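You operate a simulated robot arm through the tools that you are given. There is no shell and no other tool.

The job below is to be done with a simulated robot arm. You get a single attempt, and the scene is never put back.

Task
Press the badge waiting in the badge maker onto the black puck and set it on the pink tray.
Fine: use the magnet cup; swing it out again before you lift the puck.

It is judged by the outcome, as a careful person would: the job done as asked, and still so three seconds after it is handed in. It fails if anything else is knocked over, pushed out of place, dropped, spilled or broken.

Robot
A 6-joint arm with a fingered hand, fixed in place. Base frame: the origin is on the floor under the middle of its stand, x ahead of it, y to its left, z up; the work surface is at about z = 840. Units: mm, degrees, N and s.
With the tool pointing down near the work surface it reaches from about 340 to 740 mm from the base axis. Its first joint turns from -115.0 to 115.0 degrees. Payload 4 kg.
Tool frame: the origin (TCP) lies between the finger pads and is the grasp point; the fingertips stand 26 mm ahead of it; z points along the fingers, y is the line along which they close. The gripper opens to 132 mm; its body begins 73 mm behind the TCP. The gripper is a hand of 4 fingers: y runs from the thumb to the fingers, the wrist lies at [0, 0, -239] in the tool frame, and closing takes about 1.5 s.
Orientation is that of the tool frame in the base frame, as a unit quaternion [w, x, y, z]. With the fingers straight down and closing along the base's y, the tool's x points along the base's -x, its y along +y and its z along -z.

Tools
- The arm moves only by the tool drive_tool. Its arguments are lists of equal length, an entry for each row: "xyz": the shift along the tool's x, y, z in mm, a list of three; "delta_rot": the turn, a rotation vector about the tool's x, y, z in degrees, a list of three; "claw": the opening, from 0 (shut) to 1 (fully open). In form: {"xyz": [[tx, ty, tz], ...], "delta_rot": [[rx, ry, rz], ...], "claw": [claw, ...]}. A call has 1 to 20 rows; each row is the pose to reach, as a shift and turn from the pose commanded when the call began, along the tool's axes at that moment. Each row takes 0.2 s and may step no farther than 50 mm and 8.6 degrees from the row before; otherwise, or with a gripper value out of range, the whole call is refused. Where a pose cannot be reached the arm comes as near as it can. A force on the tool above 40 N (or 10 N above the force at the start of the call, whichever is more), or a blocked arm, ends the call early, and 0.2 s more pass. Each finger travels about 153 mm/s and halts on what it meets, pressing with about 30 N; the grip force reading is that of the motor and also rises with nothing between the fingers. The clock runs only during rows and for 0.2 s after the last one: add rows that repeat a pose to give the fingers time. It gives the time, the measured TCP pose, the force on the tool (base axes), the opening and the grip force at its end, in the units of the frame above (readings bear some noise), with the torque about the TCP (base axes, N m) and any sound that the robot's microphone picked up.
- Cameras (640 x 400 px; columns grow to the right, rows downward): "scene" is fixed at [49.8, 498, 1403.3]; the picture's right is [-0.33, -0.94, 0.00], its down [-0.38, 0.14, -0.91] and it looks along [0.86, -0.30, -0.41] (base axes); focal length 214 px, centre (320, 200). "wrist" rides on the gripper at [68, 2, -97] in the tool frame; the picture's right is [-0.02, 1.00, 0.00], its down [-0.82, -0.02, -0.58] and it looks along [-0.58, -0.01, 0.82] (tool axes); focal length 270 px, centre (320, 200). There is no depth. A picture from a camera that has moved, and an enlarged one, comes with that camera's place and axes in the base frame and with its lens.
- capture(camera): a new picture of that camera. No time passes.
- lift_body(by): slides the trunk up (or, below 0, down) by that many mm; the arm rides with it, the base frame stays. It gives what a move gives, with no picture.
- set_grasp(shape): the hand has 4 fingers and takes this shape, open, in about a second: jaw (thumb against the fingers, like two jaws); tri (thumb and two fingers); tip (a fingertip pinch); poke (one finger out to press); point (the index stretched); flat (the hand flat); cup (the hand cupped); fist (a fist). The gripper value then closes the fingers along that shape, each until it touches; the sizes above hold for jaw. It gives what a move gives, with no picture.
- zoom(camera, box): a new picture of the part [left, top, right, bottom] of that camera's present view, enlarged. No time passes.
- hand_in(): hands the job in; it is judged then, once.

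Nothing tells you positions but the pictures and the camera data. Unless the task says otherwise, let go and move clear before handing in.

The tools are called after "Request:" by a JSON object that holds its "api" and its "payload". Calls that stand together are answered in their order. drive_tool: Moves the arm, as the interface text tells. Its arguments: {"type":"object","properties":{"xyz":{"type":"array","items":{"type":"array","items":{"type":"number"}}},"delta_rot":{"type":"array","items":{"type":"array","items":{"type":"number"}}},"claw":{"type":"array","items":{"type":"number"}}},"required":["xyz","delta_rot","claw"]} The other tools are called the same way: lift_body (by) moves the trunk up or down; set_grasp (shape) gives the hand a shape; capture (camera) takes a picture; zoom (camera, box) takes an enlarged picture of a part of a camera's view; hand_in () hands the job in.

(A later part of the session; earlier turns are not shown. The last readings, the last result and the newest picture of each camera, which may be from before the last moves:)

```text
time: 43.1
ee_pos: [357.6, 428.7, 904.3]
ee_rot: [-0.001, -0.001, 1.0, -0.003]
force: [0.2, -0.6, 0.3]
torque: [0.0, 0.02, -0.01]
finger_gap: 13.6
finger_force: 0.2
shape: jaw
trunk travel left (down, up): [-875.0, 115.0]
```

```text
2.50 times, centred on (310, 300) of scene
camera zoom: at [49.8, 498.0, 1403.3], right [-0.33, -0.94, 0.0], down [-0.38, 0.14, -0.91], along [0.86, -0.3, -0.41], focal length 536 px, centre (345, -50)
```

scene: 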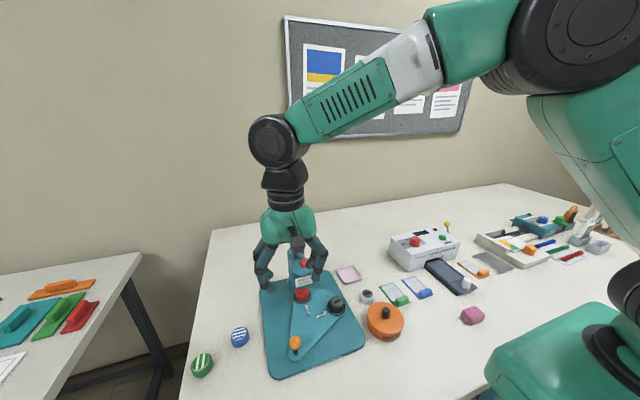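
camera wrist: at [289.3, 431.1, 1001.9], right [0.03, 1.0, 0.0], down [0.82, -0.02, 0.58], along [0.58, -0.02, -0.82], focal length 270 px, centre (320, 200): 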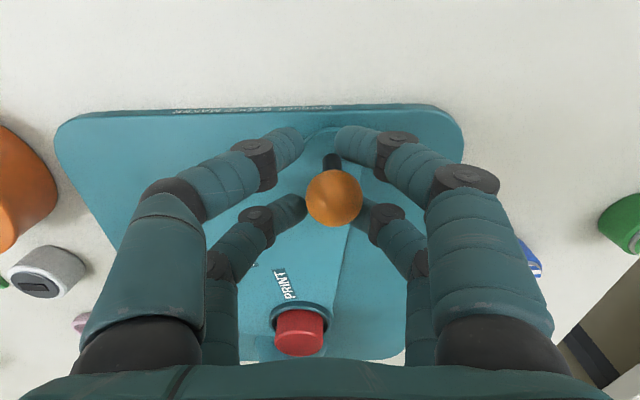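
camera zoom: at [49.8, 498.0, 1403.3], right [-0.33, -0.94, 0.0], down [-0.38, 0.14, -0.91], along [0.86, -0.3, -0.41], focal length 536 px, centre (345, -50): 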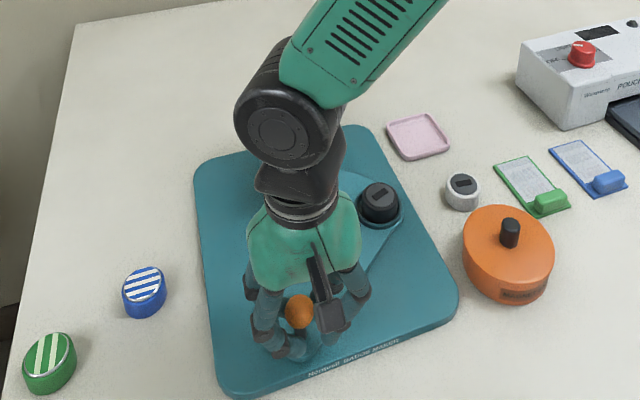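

The plate is turning: the black puck has shifted towards the press while the base stayed put. I'll measure the new puck position to pin down the pivot before continuing.

Request:
{"api": "zoom", "payload": {"camera": "scene", "box": [310, 270, 350, 320]}}

Request:
{"api": "zoom", "payload": {"camera": "wrist", "box": [250, 140, 400, 360]}}

```text
8.00 times, centred on (330, 295) of scene
camera zoom: at [49.8, 498.0, 1403.3], right [-0.33, -0.94, 0.0], down [-0.38, 0.14, -0.91], along [0.86, -0.3, -0.41], focal length 1716 px, centre (240, -560)
```

zoom: 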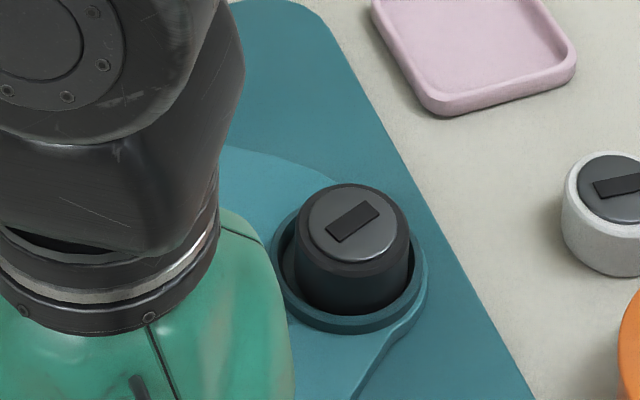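

```text
1.82 times, centred on (325, 250) of wrist
camera zoom: at [289.3, 431.1, 1001.9], right [0.03, 1.0, 0.0], down [0.82, -0.02, 0.58], along [0.58, -0.02, -0.82], focal length 491 px, centre (311, 109)
```

zoom: 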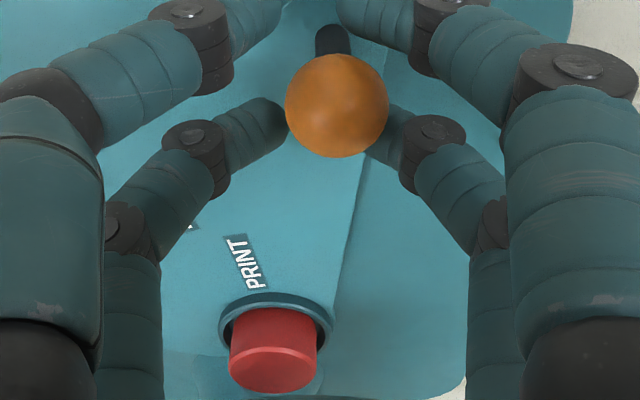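

The plate has turned about 10° around a pivot near (444, 384) and the puck rides along securely. I'll continue along the arc to about the two-thirds point and check.

Request:
{"api": "drive_tool", "payload": {"xyz": [[3.6, -7.8, 0], [6.4, -15.8, 0], [8.6, -24.1, 0], [10, -32.5, 0], [10.6, -41, 0], [10.6, -49.5, 0], [9.8, -58, 0], [8.2, -66.4, 0], [5.9, -74.6, 0], [5.9, -74.6, 0]], "delta_rot": [[0, 0, 0], [0, 0, 0], [0, 0, 0], [0, 0, 0], [0, 0, 0], [0, 0, 0], [0, 0, 0], [0, 0, 0], [0, 0, 0], [0, 0, 0]], "claw": [0.1, 0.1, 0.1, 0.1, 0.1, 0.1, 0.1, 0.1, 0.1, 0.1]}}

Request:
{"api": "capture", "payload": {"camera": "wrist"}}

Request:
{"api": "zoom", "payload": {"camera": "scene", "box": [230, 220, 390, 380]}}

```text
time: 45.3
ee_pos: [352.2, 352.9, 904.3]
ee_rot: [0.0, -0.001, 1.0, -0.001]
force: [-0.1, 0.3, -0.8]
torque: [0.01, 0.03, -0.02]
finger_gap: 13.2
finger_force: 0.0
shape: jaw
trunk travel left (down, up): [-875.0, 115.0]
```

```text
taken
camera wrist: at [283.2, 356.3, 1002.3], right [0.03, 1.0, 0.0], down [0.82, -0.02, 0.58], along [0.58, -0.02, -0.82], focal length 270 px, centre (320, 200)
```

wrist: 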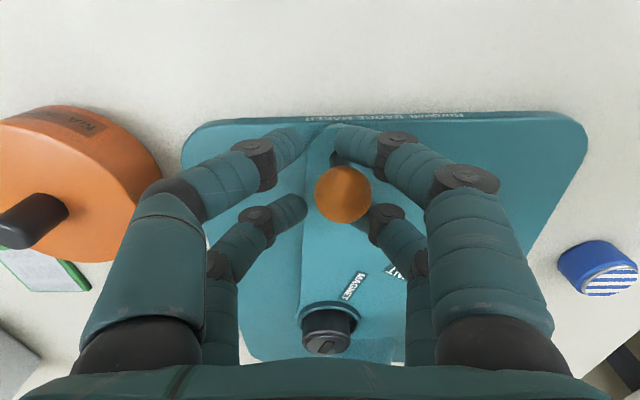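

```text
2.50 times, centred on (310, 300) of scene
camera zoom: at [49.8, 498.0, 1403.3], right [-0.33, -0.94, 0.0], down [-0.38, 0.14, -0.91], along [0.86, -0.3, -0.41], focal length 536 px, centre (345, -50)
```

zoom: 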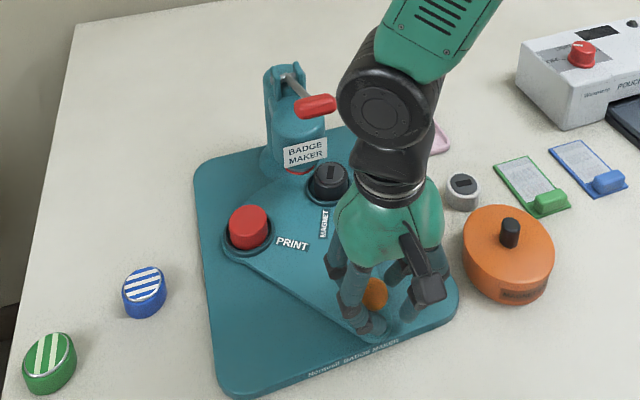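

The plate has swung about 54° and the PRINT cup is now out in the open. I'll take a close look at the red piece and at the ram before finishing the swing.

Request:
{"api": "zoom", "payload": {"camera": "scene", "box": [280, 275, 310, 305]}}

Request:
{"api": "zoom", "payload": {"camera": "scene", "box": [290, 240, 330, 300]}}

```text
13.33 times, centred on (295, 290) of scene
camera zoom: at [49.8, 498.0, 1403.3], right [-0.33, -0.94, 0.0], down [-0.38, 0.14, -0.91], along [0.86, -0.3, -0.41], focal length 2860 px, centre (653, -1000)
```

zoom: 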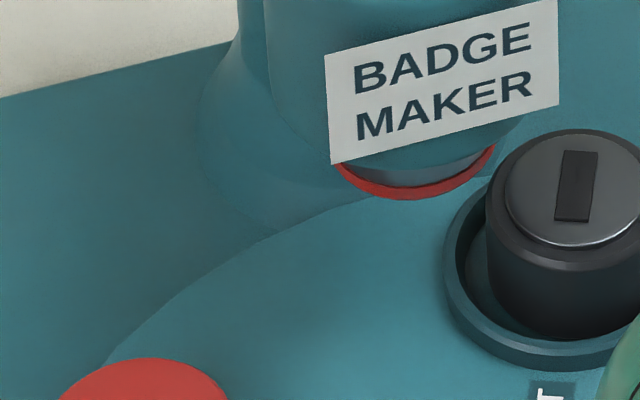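

```text
6.67 times, centred on (310, 270) of scene
camera zoom: at [49.8, 498.0, 1403.3], right [-0.33, -0.94, 0.0], down [-0.38, 0.14, -0.91], along [0.86, -0.3, -0.41], focal length 1430 px, centre (387, -267)
```

zoom: 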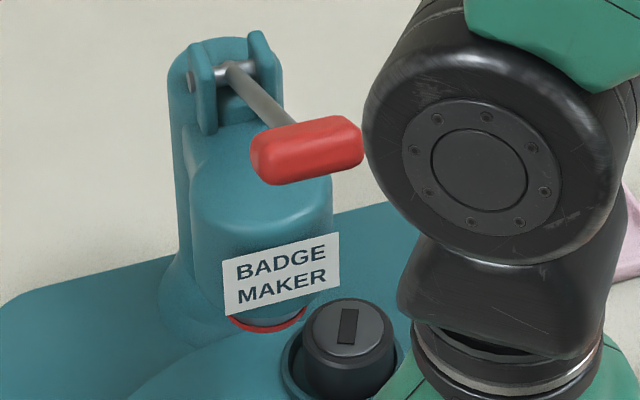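

Request:
{"api": "zoom", "payload": {"camera": "scene", "box": [272, 290, 312, 330]}}

```text
10.00 times, centred on (292, 310) of scene
camera zoom: at [49.8, 498.0, 1403.3], right [-0.33, -0.94, 0.0], down [-0.38, 0.14, -0.91], along [0.86, -0.3, -0.41], focal length 2145 px, centre (600, -900)
```

zoom: 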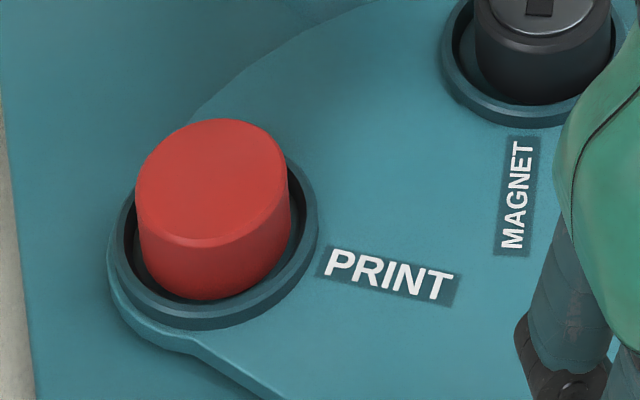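

The red piece is a plain block with no print on it, so it stays where it is. I'll continue the swing towards the 90° position.

Request:
{"api": "drive_tool", "payload": {"xyz": [[-3, -8, 0], [-6.7, -15.7, 0], [-11, -23.1, 0], [-15.9, -30, 0], [-20.3, -35.2, 0], [-20.3, -35.2, 0]], "delta_rot": [[0, 0, 0], [0, 0, 0], [0, 0, 0], [0, 0, 0], [0, 0, 0], [0, 0, 0]], "claw": [0.1, 0.1, 0.1, 0.1, 0.1, 0.1]}}

Request:
{"api": "capture", "payload": {"camera": "wrist"}}

Request:
{"api": "zoom", "payload": {"camera": "scene", "box": [230, 220, 390, 380]}}

```text
time: 46.7
ee_pos: [371.1, 318.3, 904.5]
ee_rot: [-0.001, 0.0, 1.0, -0.002]
force: [-0.6, 0.0, -0.2]
torque: [-0.04, -0.02, -0.01]
finger_gap: 13.3
finger_force: 0.0
shape: jaw
trunk travel left (down, up): [-875.0, 115.0]
```

```text
taken
camera wrist: at [303.4, 321.4, 1002.5], right [0.03, 1.0, 0.0], down [0.82, -0.02, 0.58], along [0.58, -0.02, -0.82], focal length 270 px, centre (320, 200)
```

wrist: 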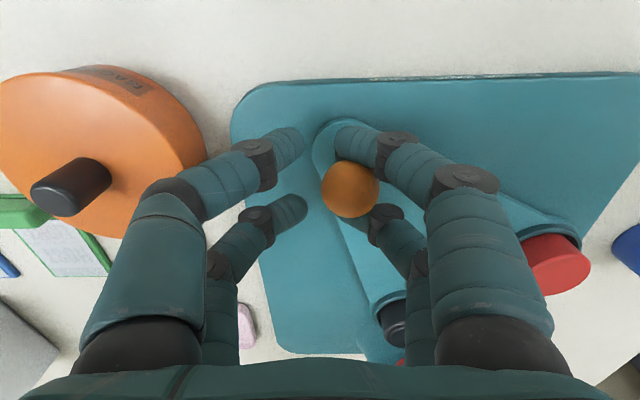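

```text
2.50 times, centred on (310, 300) of scene
camera zoom: at [49.8, 498.0, 1403.3], right [-0.33, -0.94, 0.0], down [-0.38, 0.14, -0.91], along [0.86, -0.3, -0.41], focal length 536 px, centre (345, -50)
```

zoom: 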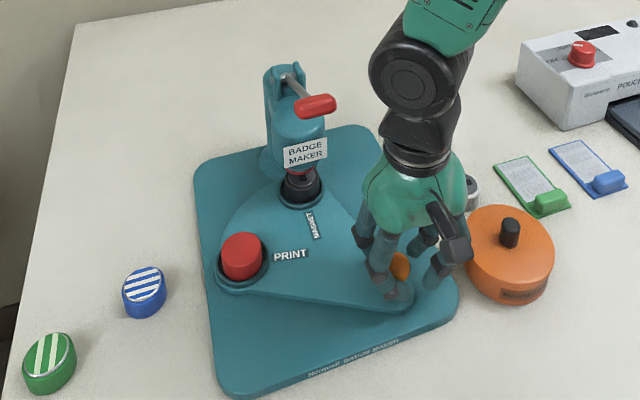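

The magnet cup looks almost under the ram. I'll compare with the original PRINT ring position using the same zoom window as before.

Request:
{"api": "zoom", "payload": {"camera": "scene", "box": [290, 282, 314, 306]}}

Request:
{"api": "zoom", "payload": {"camera": "scene", "box": [280, 270, 360, 320]}}

```text
16.00 times, centred on (302, 294) of scene
camera zoom: at [49.8, 498.0, 1403.3], right [-0.33, -0.94, 0.0], down [-0.38, 0.14, -0.91], along [0.86, -0.3, -0.41], focal length 3432 px, centre (608, -1304)
```

zoom: 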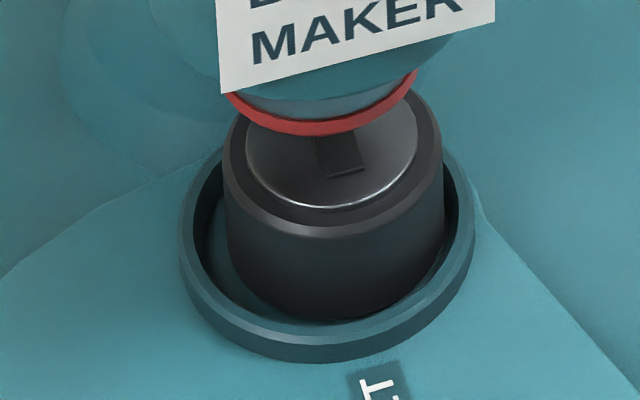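

```text
8.00 times, centred on (320, 295) of scene
camera zoom: at [49.8, 498.0, 1403.3], right [-0.33, -0.94, 0.0], down [-0.38, 0.14, -0.91], along [0.86, -0.3, -0.41], focal length 1716 px, centre (320, -560)
```

zoom: 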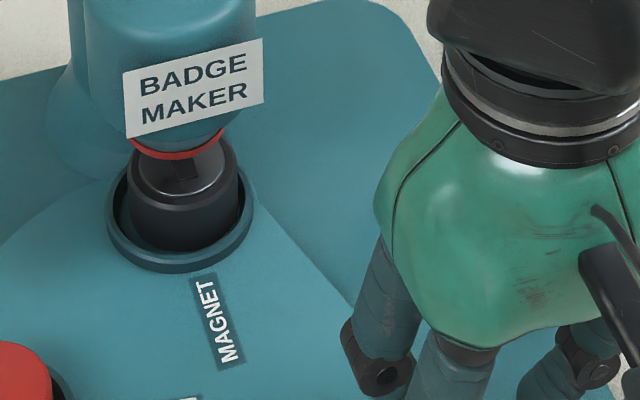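

The magnet ring now sits exactly where the PRINT ring was (same right and bottom edges in the picture), with the black puck under the ram. I'll ease off the knob, open the fingers and rise straight up without moving the plate.

Request:
{"api": "drive_tool", "payload": {"xyz": [[0, 3, 0], [0, 6, 0], [0, 6, 0], [0, 6, 0], [0, 6, 0], [0, 6, 0], [0, 6, -10], [0, 6, -30], [0, 6, -60], [0, 6, -100]], "delta_rot": [[0, 0, 0], [0, 0, 0], [0, 0, 0], [0, 0, 0], [0, 0, 0], [0, 0, 0], [0, 0, 0], [0, 0, 0], [0, 0, 0], [0, 0, 0]], "claw": [0.1, 0.1, 0.2, 0.3, 0.4, 0.45, 0.45, 0.45, 0.45, 0.45]}}

Request:
{"api": "zoom", "payload": {"camera": "scene", "box": [290, 282, 314, 306]}}

Request:
{"api": "capture", "payload": {"camera": "wrist"}}

Request:
{"api": "capture", "payload": {"camera": "scene"}}

```text
time: 48.9
ee_pos: [370.4, 325.5, 1003.8]
ee_rot: [0.0, 0.0, 1.0, -0.003]
force: [-0.1, 0.2, 0.0]
torque: [0.02, -0.01, -0.01]
finger_gap: 58.7
finger_force: 0.1
shape: jaw
trunk travel left (down, up): [-875.0, 115.0]
```

```text
16.00 times, centred on (302, 294) of scene
camera zoom: at [49.8, 498.0, 1403.3], right [-0.33, -0.94, 0.0], down [-0.38, 0.14, -0.91], along [0.86, -0.3, -0.41], focal length 3432 px, centre (608, -1304)
```

zoom: 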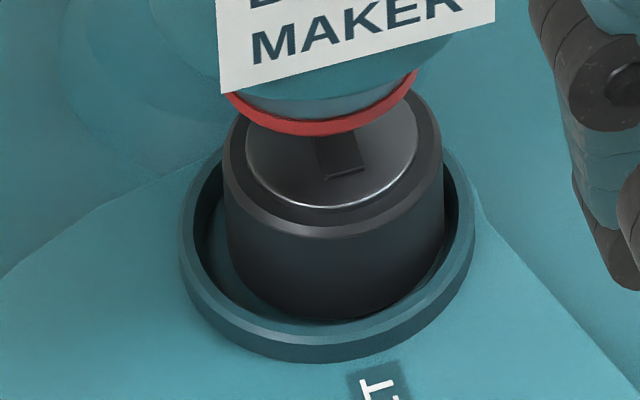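

```text
taken
camera wrist: at [302.9, 328.1, 1102.2], right [0.03, 1.0, 0.0], down [0.82, -0.02, 0.58], along [0.58, -0.02, -0.82], focal length 270 px, centre (320, 200)
```

wrist: 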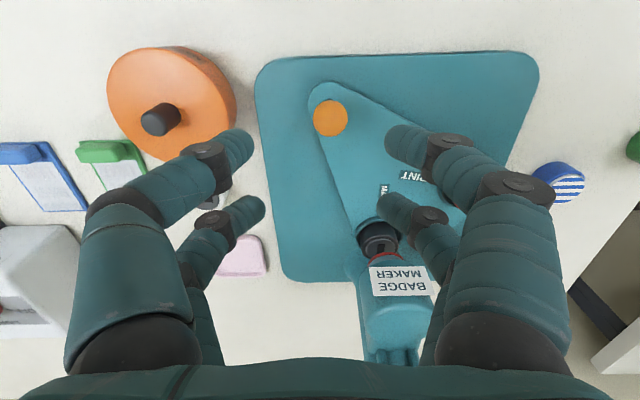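

```text
taken
```

scene: 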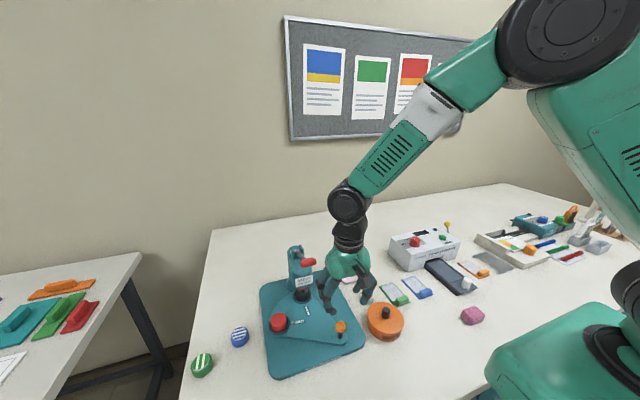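

The cup stayed aligned under the ram and the hand is clear. Now for the press: I'll go above the red lever handle at about (454, 390, 1048) with the fingers closed, turned so the two finger pairs straddle the lever rod.

Request:
{"api": "drive_tool", "payload": {"xyz": [[0, 0, -40], [0, 0, -80], [0, 5, -115], [-8, 15, -120], [-20, 25, -120], [-32, 35, -120], [-44, 45, -120], [-56, 53, -120], [-68, 60, -115], [-76, 64, -110], [-81.6, 65, -106], [-81.6, 65, -106]], "delta_rot": [[0, 0, -8], [0, 0, -16], [0, 0, -24], [0, 0, -32], [0, 0, -40], [0, 0, -48], [0, 0, -56], [0, 0, -64], [0, 0, -72], [0, 0, -80], [0, 0, -88], [0, 0, -90]], "claw": [0.4, 0.35, 0.3, 0.25, 0.2, 0.15, 0.1, 0.05, 0, 0, 0, 0]}}

Request:
{"api": "capture", "payload": {"camera": "wrist"}}

Request:
{"api": "zoom", "payload": {"camera": "scene", "box": [250, 160, 380, 310]}}

```text
time: 51.5
ee_pos: [453.2, 388.5, 1109.8]
ee_rot: [0.001, 0.708, -0.706, 0.0]
force: [0.6, -0.1, -0.1]
torque: [0.0, -0.01, -0.01]
finger_gap: 0.0
finger_force: 29.9
shape: jaw
trunk travel left (down, up): [-875.0, 115.0]
```

```text
taken
camera wrist: at [452.1, 322.4, 1208.0], right [-1.0, 0.02, 0.0], down [0.02, 0.82, 0.57], along [0.01, 0.57, -0.82], focal length 270 px, centre (320, 200)
```

wrist: 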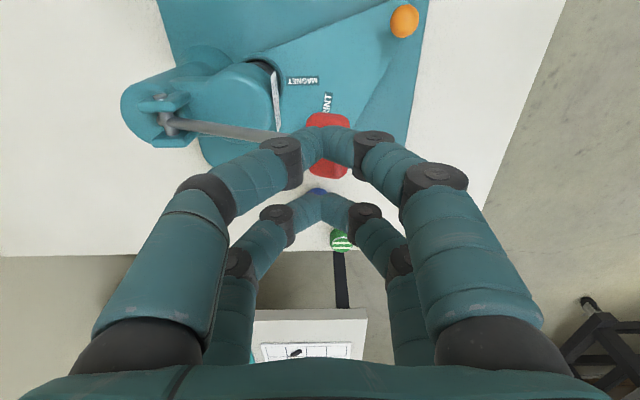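

```text
2.67 times, centred on (315, 235) of scene
camera zoom: at [49.8, 498.0, 1403.3], right [-0.33, -0.94, 0.0], down [-0.38, 0.14, -0.91], along [0.86, -0.3, -0.41], focal length 572 px, centre (333, 107)
```

zoom: 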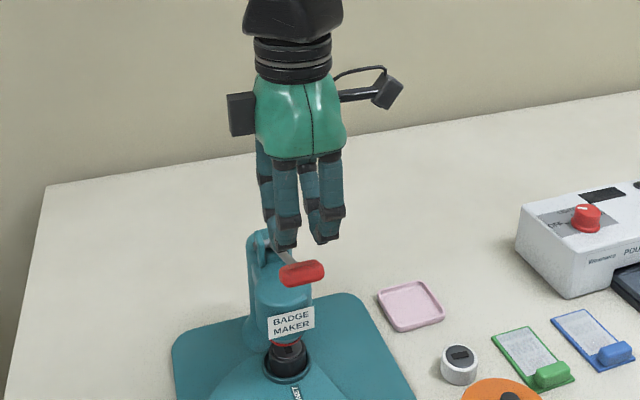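

The handle centre is about 5 mm further towards the robot than my tips. I'll shift and lower gently until I feel contact.

Request:
{"api": "drive_tool", "payload": {"xyz": [[0, 4.5, 0], [0, 4.5, 5], [0, 4.5, 10], [0, 4.5, 15], [0, 4.5, 18], [0, 4.5, 18]], "delta_rot": [[0, 0, 0], [0, 0, 0], [0, 0, 0], [0, 0, 0], [0, 0, 0], [0, 0, 0]], "claw": [0, 0, 0, 0, 0, 0]}}

Request:
{"api": "capture", "payload": {"camera": "wrist"}}

Request:
{"api": "zoom", "payload": {"camera": "scene", "box": [280, 210, 340, 300]}}

```text
time: 52.9
ee_pos: [449.6, 390.8, 1091.9]
ee_rot: [0.002, 0.707, -0.707, 0.001]
force: [0.0, 0.0, -0.1]
torque: [0.0, 0.05, 0.03]
finger_gap: 0.0
finger_force: 30.1
shape: jaw
trunk travel left (down, up): [-875.0, 115.0]
```

```text
taken
camera wrist: at [447.3, 322.6, 1190.0], right [-1.0, 0.03, 0.0], down [0.02, 0.82, 0.57], along [0.01, 0.57, -0.82], focal length 270 px, centre (320, 200)
```

wrist: 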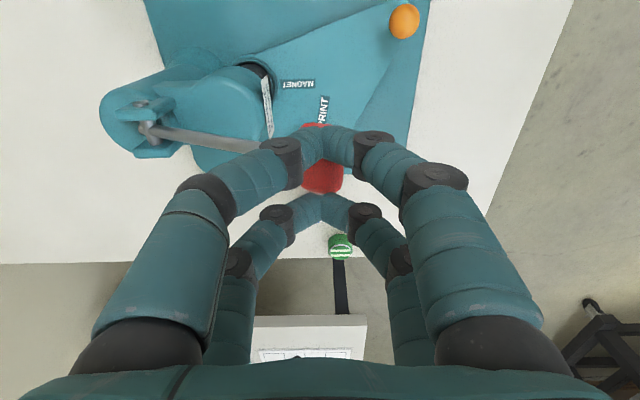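

```text
4.44 times, centred on (310, 255) of scene
camera zoom: at [49.8, 498.0, 1403.3], right [-0.33, -0.94, 0.0], down [-0.38, 0.14, -0.91], along [0.86, -0.3, -0.41], focal length 953 px, centre (364, -44)
```

zoom: 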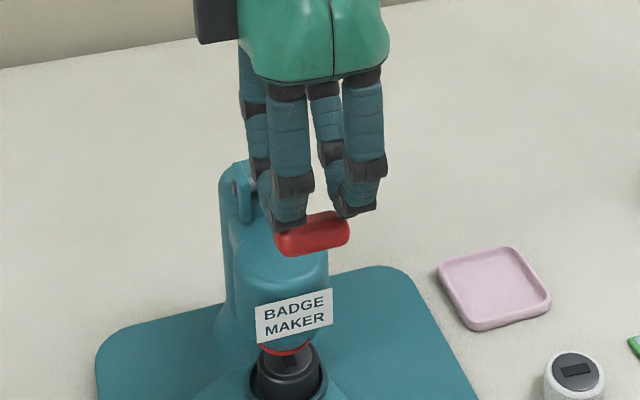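

The fingertips are just above the handle. I'll shift 3 mm to centre on its length and lower in small steps until contact.

Request:
{"api": "drive_tool", "payload": {"xyz": [[-3, 0, 0], [-3, 0, 3], [-3, 0, 6], [-3, 0, 8], [-3, 0, 8]], "delta_rot": [[0, 0, 0], [0, 0, 0], [0, 0, 0], [0, 0, 0], [0, 0, 0]], "claw": [0, 0, 0, 0, 0]}}

Request:
{"api": "zoom", "payload": {"camera": "scene", "box": [280, 210, 340, 300]}}

```text
time: 54.1
ee_pos: [448.7, 392.7, 1084.4]
ee_rot: [-0.002, -0.707, 0.707, -0.001]
force: [0.5, -0.6, 1.2]
torque: [0.02, 0.02, -0.01]
finger_gap: 0.1
finger_force: 30.6
shape: jaw
trunk travel left (down, up): [-875.0, 115.0]
```

```text
4.44 times, centred on (310, 255) of scene
camera zoom: at [49.8, 498.0, 1403.3], right [-0.33, -0.94, 0.0], down [-0.38, 0.14, -0.91], along [0.86, -0.3, -0.41], focal length 953 px, centre (364, -44)
```

zoom: 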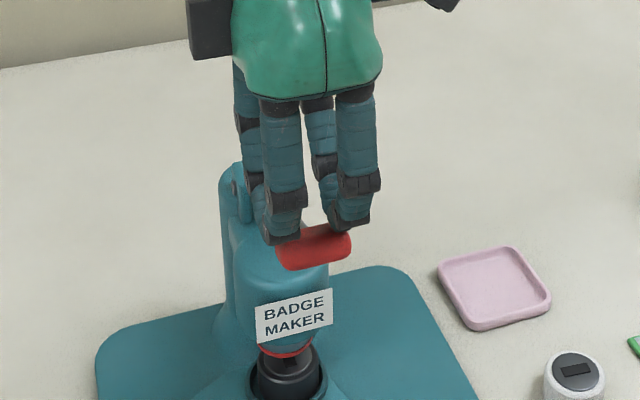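

The handle is already moving down with only about 1 N. I'll follow its arc downward, drifting towards the robot as the lever turns, and then check.

Request:
{"api": "drive_tool", "payload": {"xyz": [[0, 4, 0], [0, 6, 3], [0, 8.3, 8], [0, 10.6, 14], [0, 12.5, 20], [0, 12.5, 20]], "delta_rot": [[0, 0, 0], [0, 0, 0], [0, 0, 0], [0, 0, 0], [0, 0, 0], [0, 0, 0]], "claw": [0, 0, 0, 0, 0, 0]}}

Request:
{"api": "zoom", "payload": {"camera": "scene", "box": [270, 210, 350, 310]}}

Request:
{"api": "capture", "payload": {"camera": "wrist"}}

```text
time: 55.5
ee_pos: [437.0, 392.5, 1064.0]
ee_rot: [0.002, 0.707, -0.707, 0.001]
force: [0.3, -0.5, 1.7]
torque: [-0.01, -0.02, 0.03]
finger_gap: 0.1
finger_force: 30.0
shape: jaw
trunk travel left (down, up): [-875.0, 115.0]
```

```text
4.00 times, centred on (310, 260) of scene
camera zoom: at [49.8, 498.0, 1403.3], right [-0.33, -0.94, 0.0], down [-0.38, 0.14, -0.91], along [0.86, -0.3, -0.41], focal length 858 px, centre (360, -40)
```

zoom: 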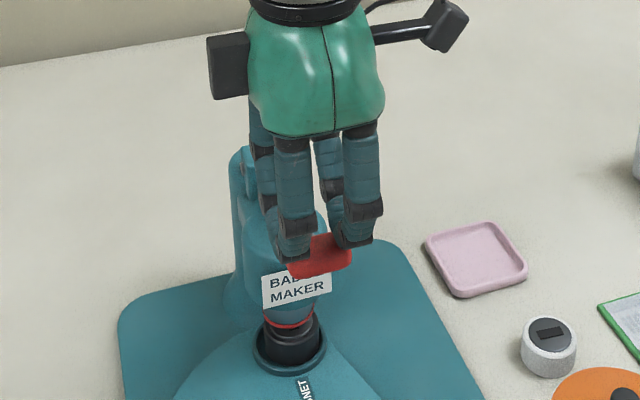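

```text
taken
camera wrist: at [434.7, 325.8, 1161.8], right [-1.0, 0.03, 0.0], down [0.02, 0.82, 0.57], along [0.01, 0.57, -0.82], focal length 270 px, centre (320, 200)
```

wrist: 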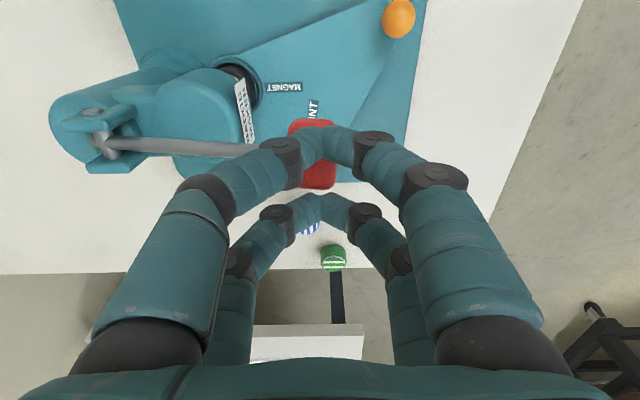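

The lever and ram are coming down smoothly. I'll re-centre slightly on the handle and keep going.

Request:
{"api": "drive_tool", "payload": {"xyz": [[0, -3, 1], [0, -2.5, 5], [0, -1.5, 10], [0, -0.5, 15], [0, 0.3, 20], [0, 0.3, 20]], "delta_rot": [[0, 0, 0], [0, 0, 0], [0, 0, 0], [0, 0, 0], [0, 0, 0], [0, 0, 0]], "claw": [0, 0, 0, 0, 0, 0]}}

Request:
{"api": "zoom", "payload": {"camera": "scene", "box": [270, 210, 350, 310]}}

Request:
{"api": "zoom", "payload": {"camera": "scene", "box": [285, 275, 320, 310]}}

Request:
{"api": "capture", "payload": {"camera": "wrist"}}

```text
time: 56.9
ee_pos: [436.4, 391.4, 1045.0]
ee_rot: [-0.001, -0.707, 0.707, 0.0]
force: [0.6, -0.9, 1.0]
torque: [-0.03, 0.04, 0.02]
finger_gap: 0.2
finger_force: 29.9
shape: jaw
trunk travel left (down, up): [-875.0, 115.0]
```

```text
4.00 times, centred on (310, 260) of scene
camera zoom: at [49.8, 498.0, 1403.3], right [-0.33, -0.94, 0.0], down [-0.38, 0.14, -0.91], along [0.86, -0.3, -0.41], focal length 858 px, centre (360, -40)
```

zoom: 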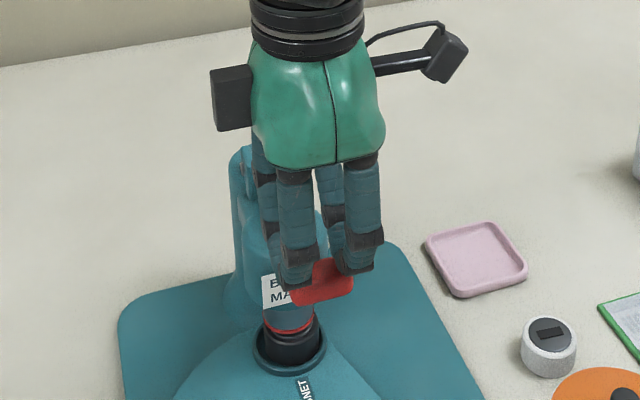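

```text
11.43 times, centred on (302, 292) of scene
camera zoom: at [49.8, 498.0, 1403.3], right [-0.33, -0.94, 0.0], down [-0.38, 0.14, -0.91], along [0.86, -0.3, -0.41], focal length 2451 px, centre (520, -857)
```

zoom: 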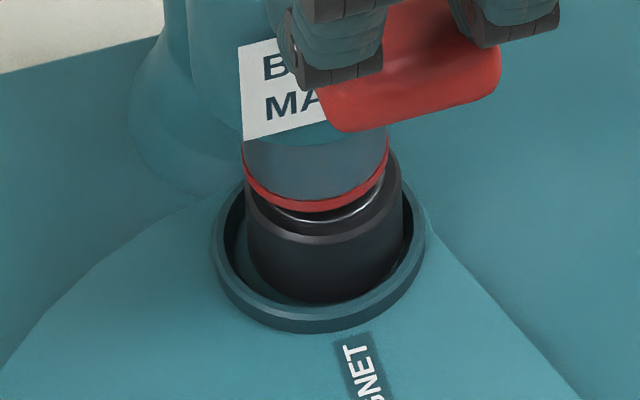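

```text
taken
camera wrist: at [434.3, 325.3, 1142.0], right [-1.0, 0.03, 0.0], down [0.02, 0.82, 0.57], along [0.01, 0.57, -0.82], focal length 270 px, centre (320, 200)
```

wrist: 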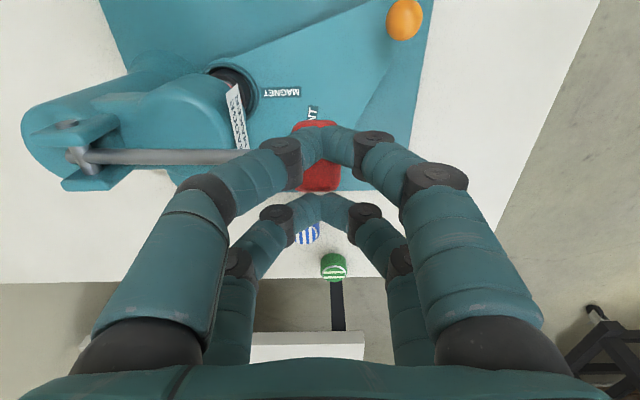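

The ram is nearly on the puck. I'll keep pressing in small steps and watch for the force to rise.

Request:
{"api": "drive_tool", "payload": {"xyz": [[0, 0.2, 4], [0, 0.5, 8], [0, 0.8, 12], [0, 0.8, 12]], "delta_rot": [[0, 0, 0], [0, 0, 0], [0, 0, 0], [0, 0, 0]], "claw": [0, 0, 0, 0]}}

Request:
{"api": "zoom", "payload": {"camera": "scene", "box": [285, 275, 320, 310]}}

```text
time: 57.9
ee_pos: [434.8, 392.9, 1032.2]
ee_rot: [0.002, 0.708, -0.707, 0.001]
force: [-0.9, -0.6, 2.0]
torque: [-0.01, 0.07, -0.01]
finger_gap: 0.1
finger_force: 30.2
shape: jaw
trunk travel left (down, up): [-875.0, 115.0]
```

```text
11.43 times, centred on (302, 292) of scene
camera zoom: at [49.8, 498.0, 1403.3], right [-0.33, -0.94, 0.0], down [-0.38, 0.14, -0.91], along [0.86, -0.3, -0.41], focal length 2451 px, centre (520, -857)
```

zoom: 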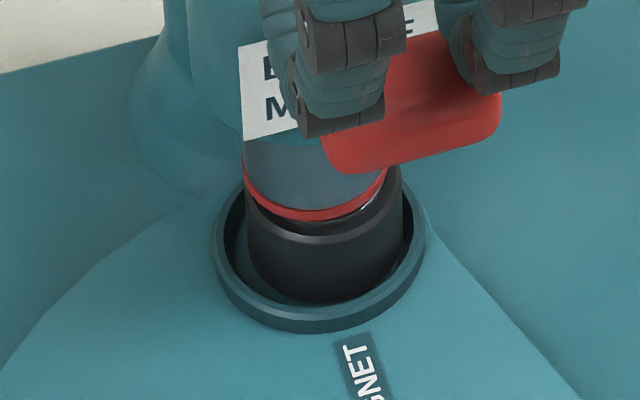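

Request:
{"api": "drive_tool", "payload": {"xyz": [[0, 0, 3], [0, 0, 6], [0, 0, 9], [0, 0, 9]], "delta_rot": [[0, 0, 0], [0, 0, 0], [0, 0, 0], [0, 0, 0]], "claw": [0, 0, 0, 0]}}

Request:
{"api": "zoom", "payload": {"camera": "scene", "box": [285, 275, 320, 310]}}

Request:
{"api": "capture", "payload": {"camera": "wrist"}}

```text
time: 58.9
ee_pos: [435.7, 392.9, 1022.3]
ee_rot: [0.002, 0.707, -0.707, 0.001]
force: [-1.1, 1.2, 4.3]
torque: [-0.01, 0.0, 0.02]
finger_gap: 0.2
finger_force: 29.3
shape: jaw
trunk travel left (down, up): [-875.0, 115.0]
```

```text
11.43 times, centred on (302, 292) of scene
camera zoom: at [49.8, 498.0, 1403.3], right [-0.33, -0.94, 0.0], down [-0.38, 0.14, -0.91], along [0.86, -0.3, -0.41], focal length 2451 px, centre (520, -857)
```

zoom: 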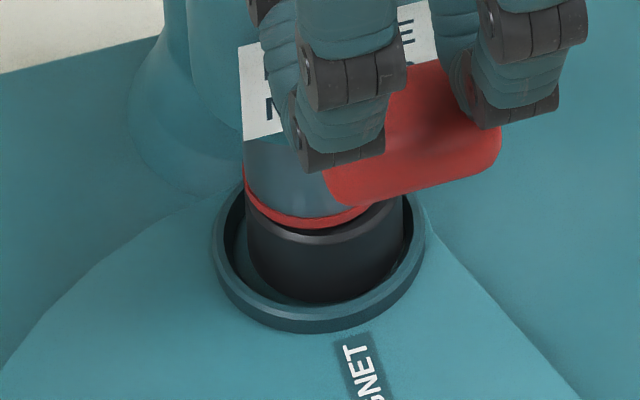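

```text
taken
camera wrist: at [433.5, 325.5, 1121.0], right [-1.0, 0.03, 0.0], down [0.02, 0.82, 0.57], along [0.01, 0.57, -0.82], focal length 270 px, centre (320, 200)
```

wrist: 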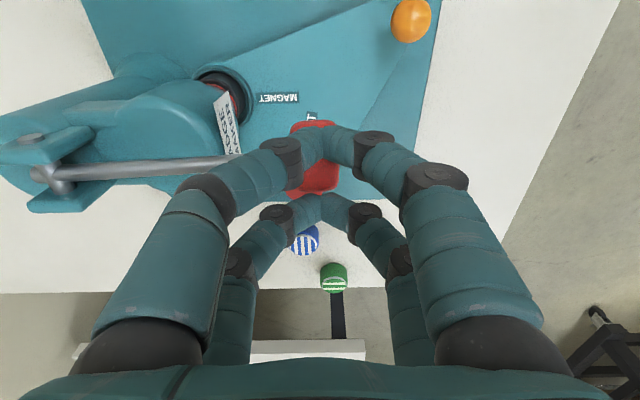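

Request:
{"api": "drive_tool", "payload": {"xyz": [[0, 0, 2], [0, 0, 4], [0, 0, 6], [0, 0, 8], [0, 0, 8]], "delta_rot": [[0, 0, 0], [0, 0, 0], [0, 0, 0], [0, 0, 0], [0, 0, 0]], "claw": [0, 0, 0, 0, 0]}}

Request:
{"api": "zoom", "payload": {"camera": "scene", "box": [285, 275, 320, 310]}}

```text
time: 60.1
ee_pos: [436.1, 392.8, 1014.5]
ee_rot: [-0.002, -0.707, 0.707, -0.001]
force: [0.2, 0.1, 3.9]
torque: [-0.05, -0.01, 0.05]
finger_gap: 0.1
finger_force: 30.2
shape: jaw
trunk travel left (down, up): [-875.0, 115.0]
```

```text
11.43 times, centred on (302, 292) of scene
camera zoom: at [49.8, 498.0, 1403.3], right [-0.33, -0.94, 0.0], down [-0.38, 0.14, -0.91], along [0.86, -0.3, -0.41], focal length 2451 px, centre (520, -857)
```

zoom: 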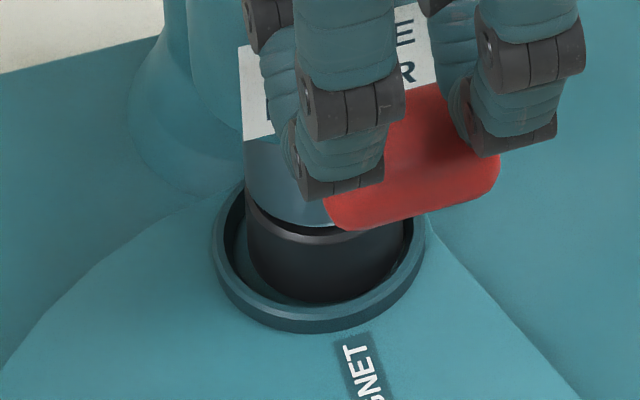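

The red band under the ram has gone from view as the ram reached the puck. I'll press a little further until it firmly bottoms out.

Request:
{"api": "drive_tool", "payload": {"xyz": [[0, 0, 2], [0, 0, 4], [0, 0, 6], [0, 0, 6]], "delta_rot": [[0, 0, 0], [0, 0, 0], [0, 0, 0], [0, 0, 0]], "claw": [0, 0, 0, 0]}}

Request:
{"api": "zoom", "payload": {"camera": "scene", "box": [285, 275, 320, 310]}}

Request:
{"api": "capture", "payload": {"camera": "wrist"}}

```text
time: 61.1
ee_pos: [434.5, 393.8, 1009.6]
ee_rot: [-0.002, -0.707, 0.707, 0.0]
force: [-0.3, 0.9, 4.3]
torque: [-0.06, -0.02, 0.05]
finger_gap: 0.0
finger_force: 30.3
shape: jaw
trunk travel left (down, up): [-875.0, 115.0]
```

```text
11.43 times, centred on (302, 292) of scene
camera zoom: at [49.8, 498.0, 1403.3], right [-0.33, -0.94, 0.0], down [-0.38, 0.14, -0.91], along [0.86, -0.3, -0.41], focal length 2451 px, centre (520, -857)
```

zoom: 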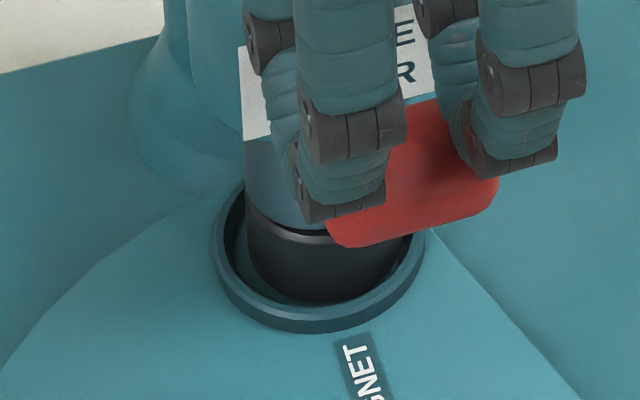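

```text
taken
camera wrist: at [433.6, 325.7, 1107.2], right [-1.0, 0.03, 0.0], down [0.02, 0.82, 0.57], along [0.01, 0.57, -0.82], focal length 270 px, centre (320, 200)
```

wrist: 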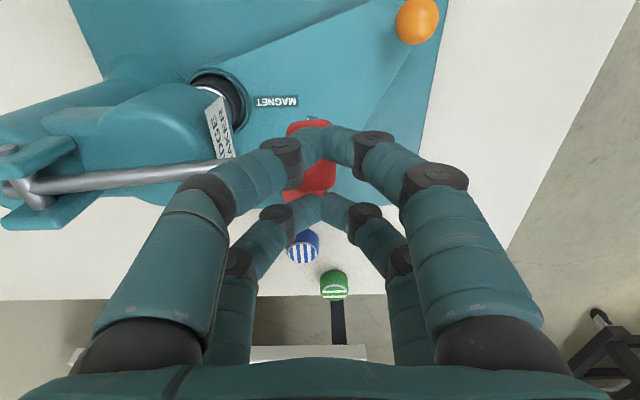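

Request:
{"api": "zoom", "payload": {"camera": "wrist", "box": [180, 50, 270, 130]}}

Request:
{"api": "zoom", "payload": {"camera": "scene", "box": [292, 284, 312, 304]}}

```text
5.00 times, centred on (225, 90) of wrist
camera zoom: at [433.6, 325.7, 1107.2], right [-1.0, 0.03, 0.0], down [0.02, 0.82, 0.57], along [0.01, 0.57, -0.82], focal length 1351 px, centre (795, 750)
```

zoom: 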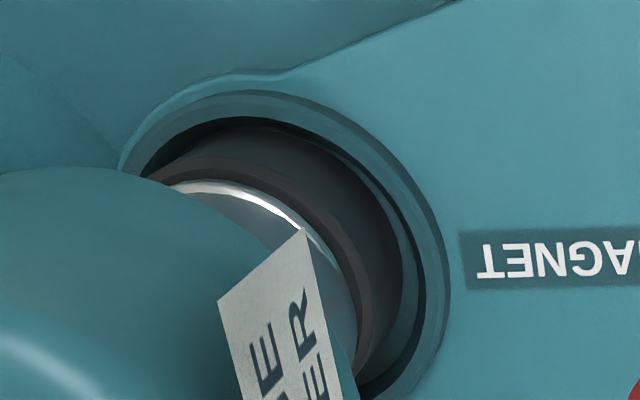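

```text
16.00 times, centred on (302, 294) of scene
camera zoom: at [49.8, 498.0, 1403.3], right [-0.33, -0.94, 0.0], down [-0.38, 0.14, -0.91], along [0.86, -0.3, -0.41], focal length 3432 px, centre (608, -1304)
```

zoom: 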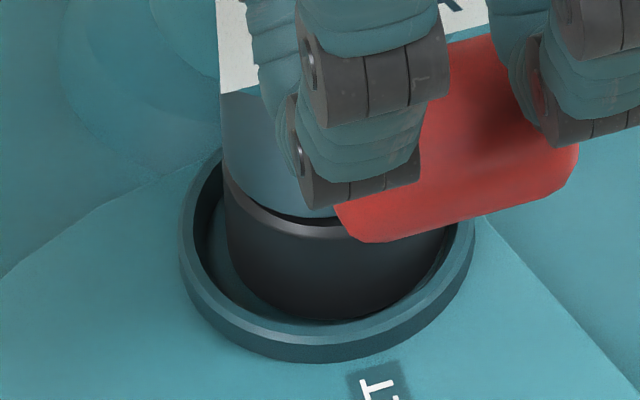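

Request:
{"api": "drive_tool", "payload": {"xyz": [[0, -0.3, 2], [0, -0.6, 4], [0, -0.9, 6], [0, -1.2, 8], [0, -1.2, 8]], "delta_rot": [[0, 0, 0], [0, 0, 0], [0, 0, 0], [0, 0, 0], [0, 0, 0]], "claw": [0, 0, 0, 0, 0]}}

Request:
{"api": "zoom", "payload": {"camera": "wrist", "box": [170, 40, 350, 200]}}

Request:
{"api": "zoom", "payload": {"camera": "scene", "box": [270, 220, 350, 310]}}

```text
time: 62.2
ee_pos: [436.5, 392.4, 1007.5]
ee_rot: [0.004, -0.707, 0.707, -0.002]
force: [-6.7, -5.1, 21.2]
torque: [-0.35, 0.2, -0.04]
finger_gap: 0.0
finger_force: 30.1
shape: jaw
trunk travel left (down, up): [-875.0, 115.0]
stopped in row 5: the force on the tool passed its limit at 41 N (the readings are from after the stop); the commanded pose is now the measured one
```

```text
2.50 times, centred on (260, 120) of wrist
camera zoom: at [434.1, 325.2, 1104.3], right [-1.0, 0.03, -0.01], down [0.02, 0.81, 0.58], along [0.02, 0.58, -0.81], focal length 676 px, centre (470, 400)
```

zoom: 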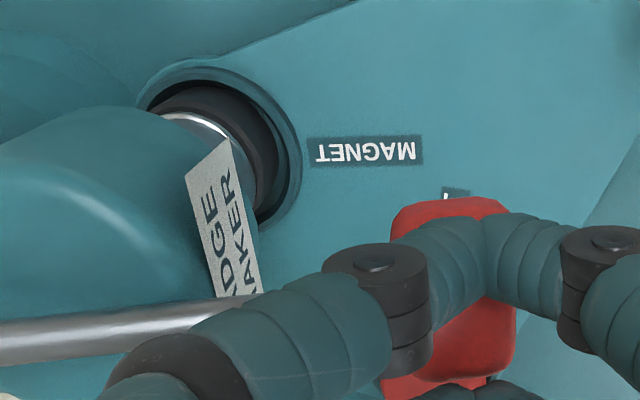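

```text
4.44 times, centred on (310, 265) of scene
camera zoom: at [49.8, 498.0, 1403.3], right [-0.33, -0.94, 0.0], down [-0.38, 0.14, -0.91], along [0.86, -0.3, -0.41], focal length 953 px, centre (364, -89)
```

zoom: 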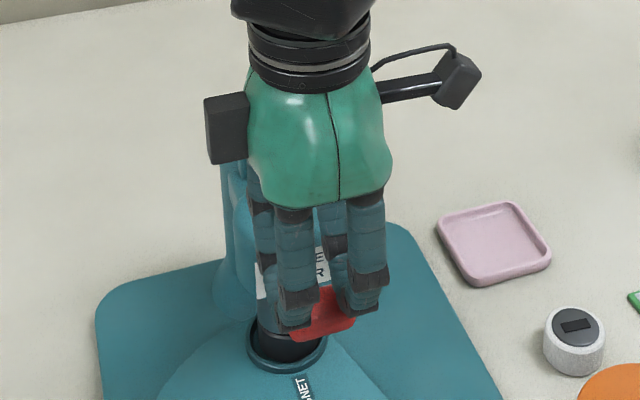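

The press hit its hard stop at about 41 N, so the stroke is complete. I'll raise slowly and see whether the lever follows by itself.

Request:
{"api": "drive_tool", "payload": {"xyz": [[0, 0, -4], [0, 0, -10], [0, 0, -18], [0, -1, -26], [0, -2, -34], [0, -2, -34]], "delta_rot": [[0, 0, 0], [0, 0, 0], [0, 0, 0], [0, 0, 0], [0, 0, 0], [0, 0, 0]], "claw": [0, 0, 0, 0, 0, 0]}}

Request:
{"api": "zoom", "payload": {"camera": "scene", "box": [270, 220, 350, 310]}}

Request:
{"api": "zoom", "payload": {"camera": "scene", "box": [285, 275, 320, 310]}}

Request:
{"api": "capture", "payload": {"camera": "wrist"}}

```text
time: 63.6
ee_pos: [438.6, 394.2, 1037.7]
ee_rot: [-0.002, 0.707, -0.707, 0.001]
force: [-0.6, 1.3, 1.9]
torque: [-0.04, 0.0, 0.0]
finger_gap: 0.2
finger_force: 29.9
shape: jaw
trunk travel left (down, up): [-875.0, 115.0]
```

```text
4.44 times, centred on (310, 265) of scene
camera zoom: at [49.8, 498.0, 1403.3], right [-0.33, -0.94, 0.0], down [-0.38, 0.14, -0.91], along [0.86, -0.3, -0.41], focal length 953 px, centre (364, -89)
```

zoom: 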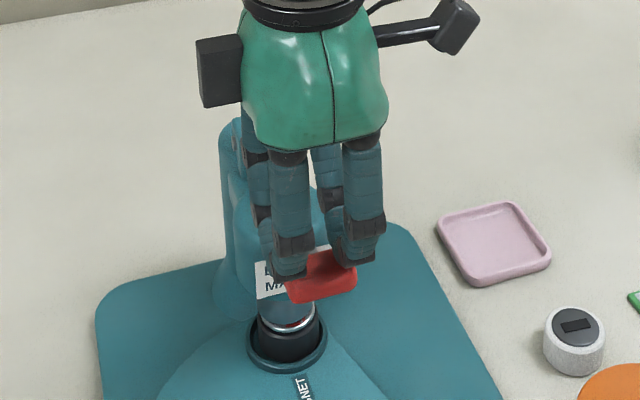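

```text
11.43 times, centred on (302, 292) of scene
camera zoom: at [49.8, 498.0, 1403.3], right [-0.33, -0.94, 0.0], down [-0.38, 0.14, -0.91], along [0.86, -0.3, -0.41], focal length 2451 px, centre (520, -857)
```

zoom: 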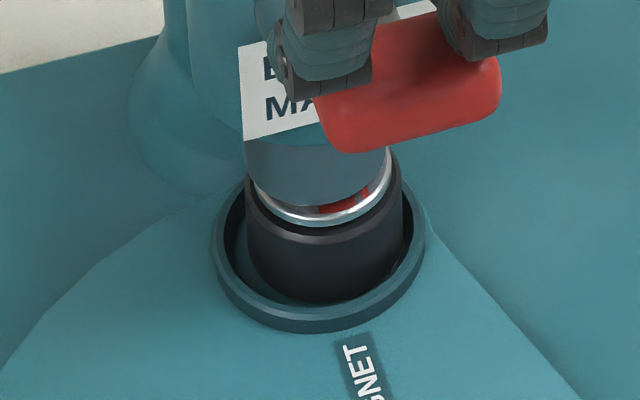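

```text
taken
camera wrist: at [437.4, 326.2, 1136.1], right [-1.0, 0.03, 0.0], down [0.02, 0.81, 0.58], along [0.02, 0.58, -0.82], focal length 270 px, centre (320, 200)
```

wrist: 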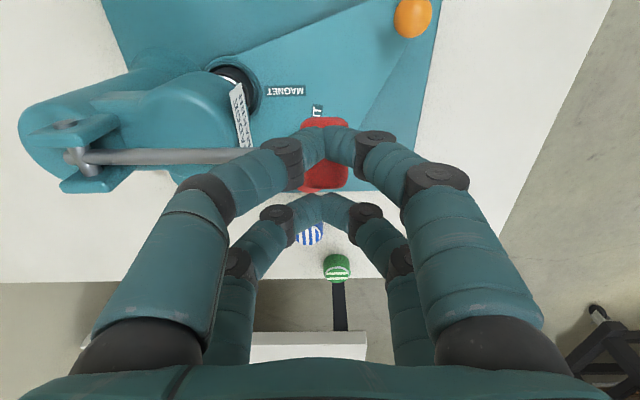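

The puck now carries a silver-rimmed badge with red on it, and the ram is bare: the badge has transferred. I'll let the lever return fully and lift clear.

Request:
{"api": "drive_tool", "payload": {"xyz": [[0, -2, -8], [0, -4, -18], [0, -6, -28], [0, -9, -40], [0, -10, -55], [0, -10, -75], [0, -10, -95], [0, -10, -95]], "delta_rot": [[0, 0, 0], [0, 0, 0], [0, 0, 0], [0, 0, 0], [0, 0, 0], [0, 0, 0], [0, 0, 0], [0, 0, 0]], "claw": [0, 0, 0, 0, 0, 0, 0, 0]}}

Request:
{"api": "zoom", "payload": {"camera": "scene", "box": [270, 220, 350, 310]}}

Request:
{"api": "zoom", "payload": {"camera": "scene", "box": [290, 282, 314, 306]}}

Request:
{"api": "capture", "payload": {"camera": "wrist"}}

```text
time: 65.4
ee_pos: [450.1, 393.3, 1134.1]
ee_rot: [-0.002, 0.707, -0.707, 0.0]
force: [-0.4, 1.3, 0.1]
torque: [-0.01, -0.01, 0.0]
finger_gap: 0.4
finger_force: 29.6
shape: jaw
trunk travel left (down, up): [-875.0, 115.0]
```

```text
4.44 times, centred on (310, 265) of scene
camera zoom: at [49.8, 498.0, 1403.3], right [-0.33, -0.94, 0.0], down [-0.38, 0.14, -0.91], along [0.86, -0.3, -0.41], focal length 953 px, centre (364, -89)
```

zoom: 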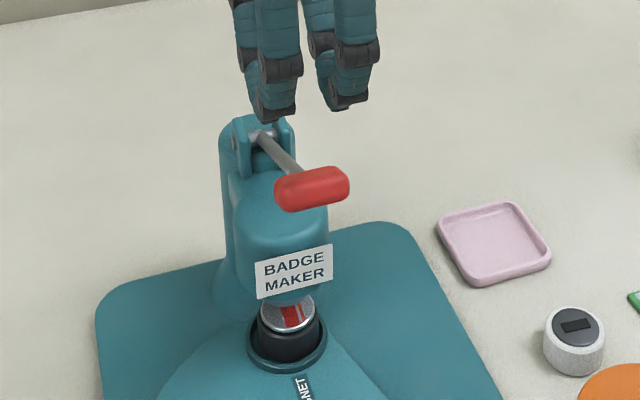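

```text
16.00 times, centred on (302, 294) of scene
camera zoom: at [49.8, 498.0, 1403.3], right [-0.33, -0.94, 0.0], down [-0.38, 0.14, -0.91], along [0.86, -0.3, -0.41], focal length 3432 px, centre (608, -1304)
```

zoom: 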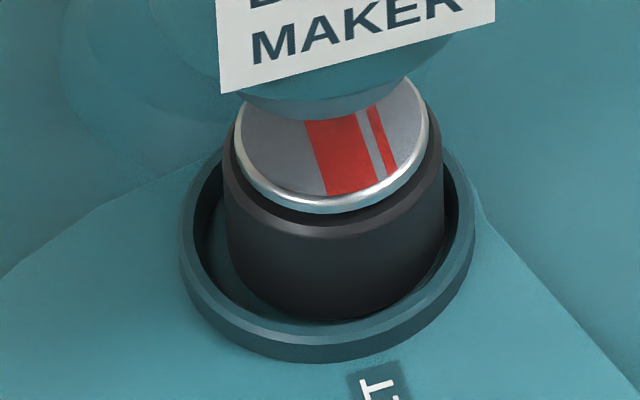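

```text
taken
camera wrist: at [447.6, 326.5, 1231.0], right [-1.0, 0.03, 0.0], down [0.02, 0.82, 0.58], along [0.02, 0.58, -0.82], focal length 270 px, centre (320, 200)
```

wrist: 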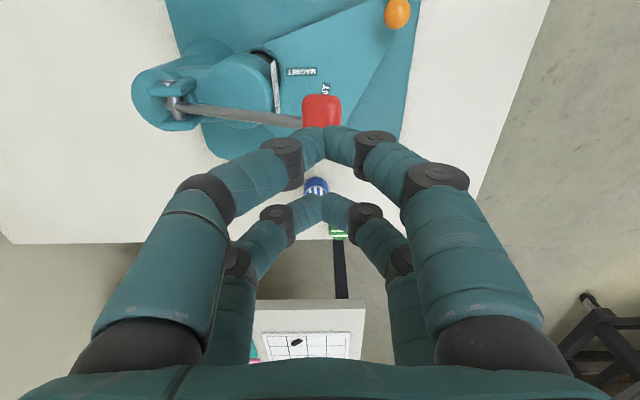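

The black puck now has the grey-and-red badge on it and the lever has sprung back up. Next I'll swing the magnet cup out again, first moving back over the orange knob near (368, 334).

Request:
{"api": "drive_tool", "payload": {"xyz": [[5, 8, 0], [10, 16, 0], [16, 24, 0], [22, 32, 0], [28, 40, 0], [34, 48, 0], [40, 56, 0], [46, 64, 10], [52, 72, 30], [56, 78, 60], [60, 82, 90], [60, 82, 110]], "delta_rot": [[0, 0, 8], [0, 0, 16], [0, 0, 24], [0, 0, 32], [0, 0, 40], [0, 0, 48], [0, 0, 56], [0, 0, 64], [0, 0, 72], [0, 0, 80], [0, 0, 88], [0, 0, 90]], "claw": [0.05, 0.1, 0.15, 0.2, 0.25, 0.3, 0.35, 0.4, 0.45, 0.5, 0.5, 0.5]}}

Request:
{"api": "capture", "payload": {"camera": "wrist"}}

Request:
{"api": "capture", "payload": {"camera": "scene"}}

```text
time: 68.0
ee_pos: [368.4, 334.4, 1021.4]
ee_rot: [0.002, 0.001, 1.0, 0.001]
force: [0.4, -0.2, -0.6]
torque: [-0.01, -0.01, 0.01]
finger_gap: 65.7
finger_force: 0.0
shape: jaw
trunk travel left (down, up): [-875.0, 115.0]
```

```text
taken
camera wrist: at [299.6, 336.4, 1119.1], right [0.03, 1.0, 0.0], down [0.81, -0.02, 0.58], along [0.58, -0.01, -0.81], focal length 270 px, centre (320, 200)
```

wrist: 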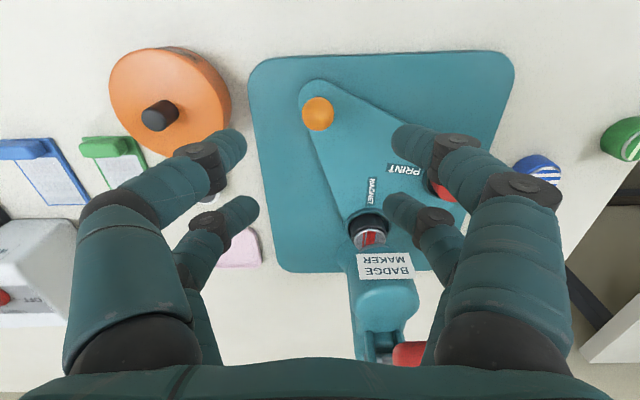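

```text
taken
```

scene: 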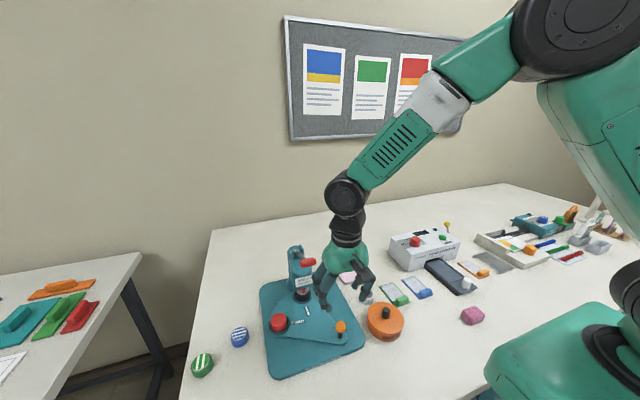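

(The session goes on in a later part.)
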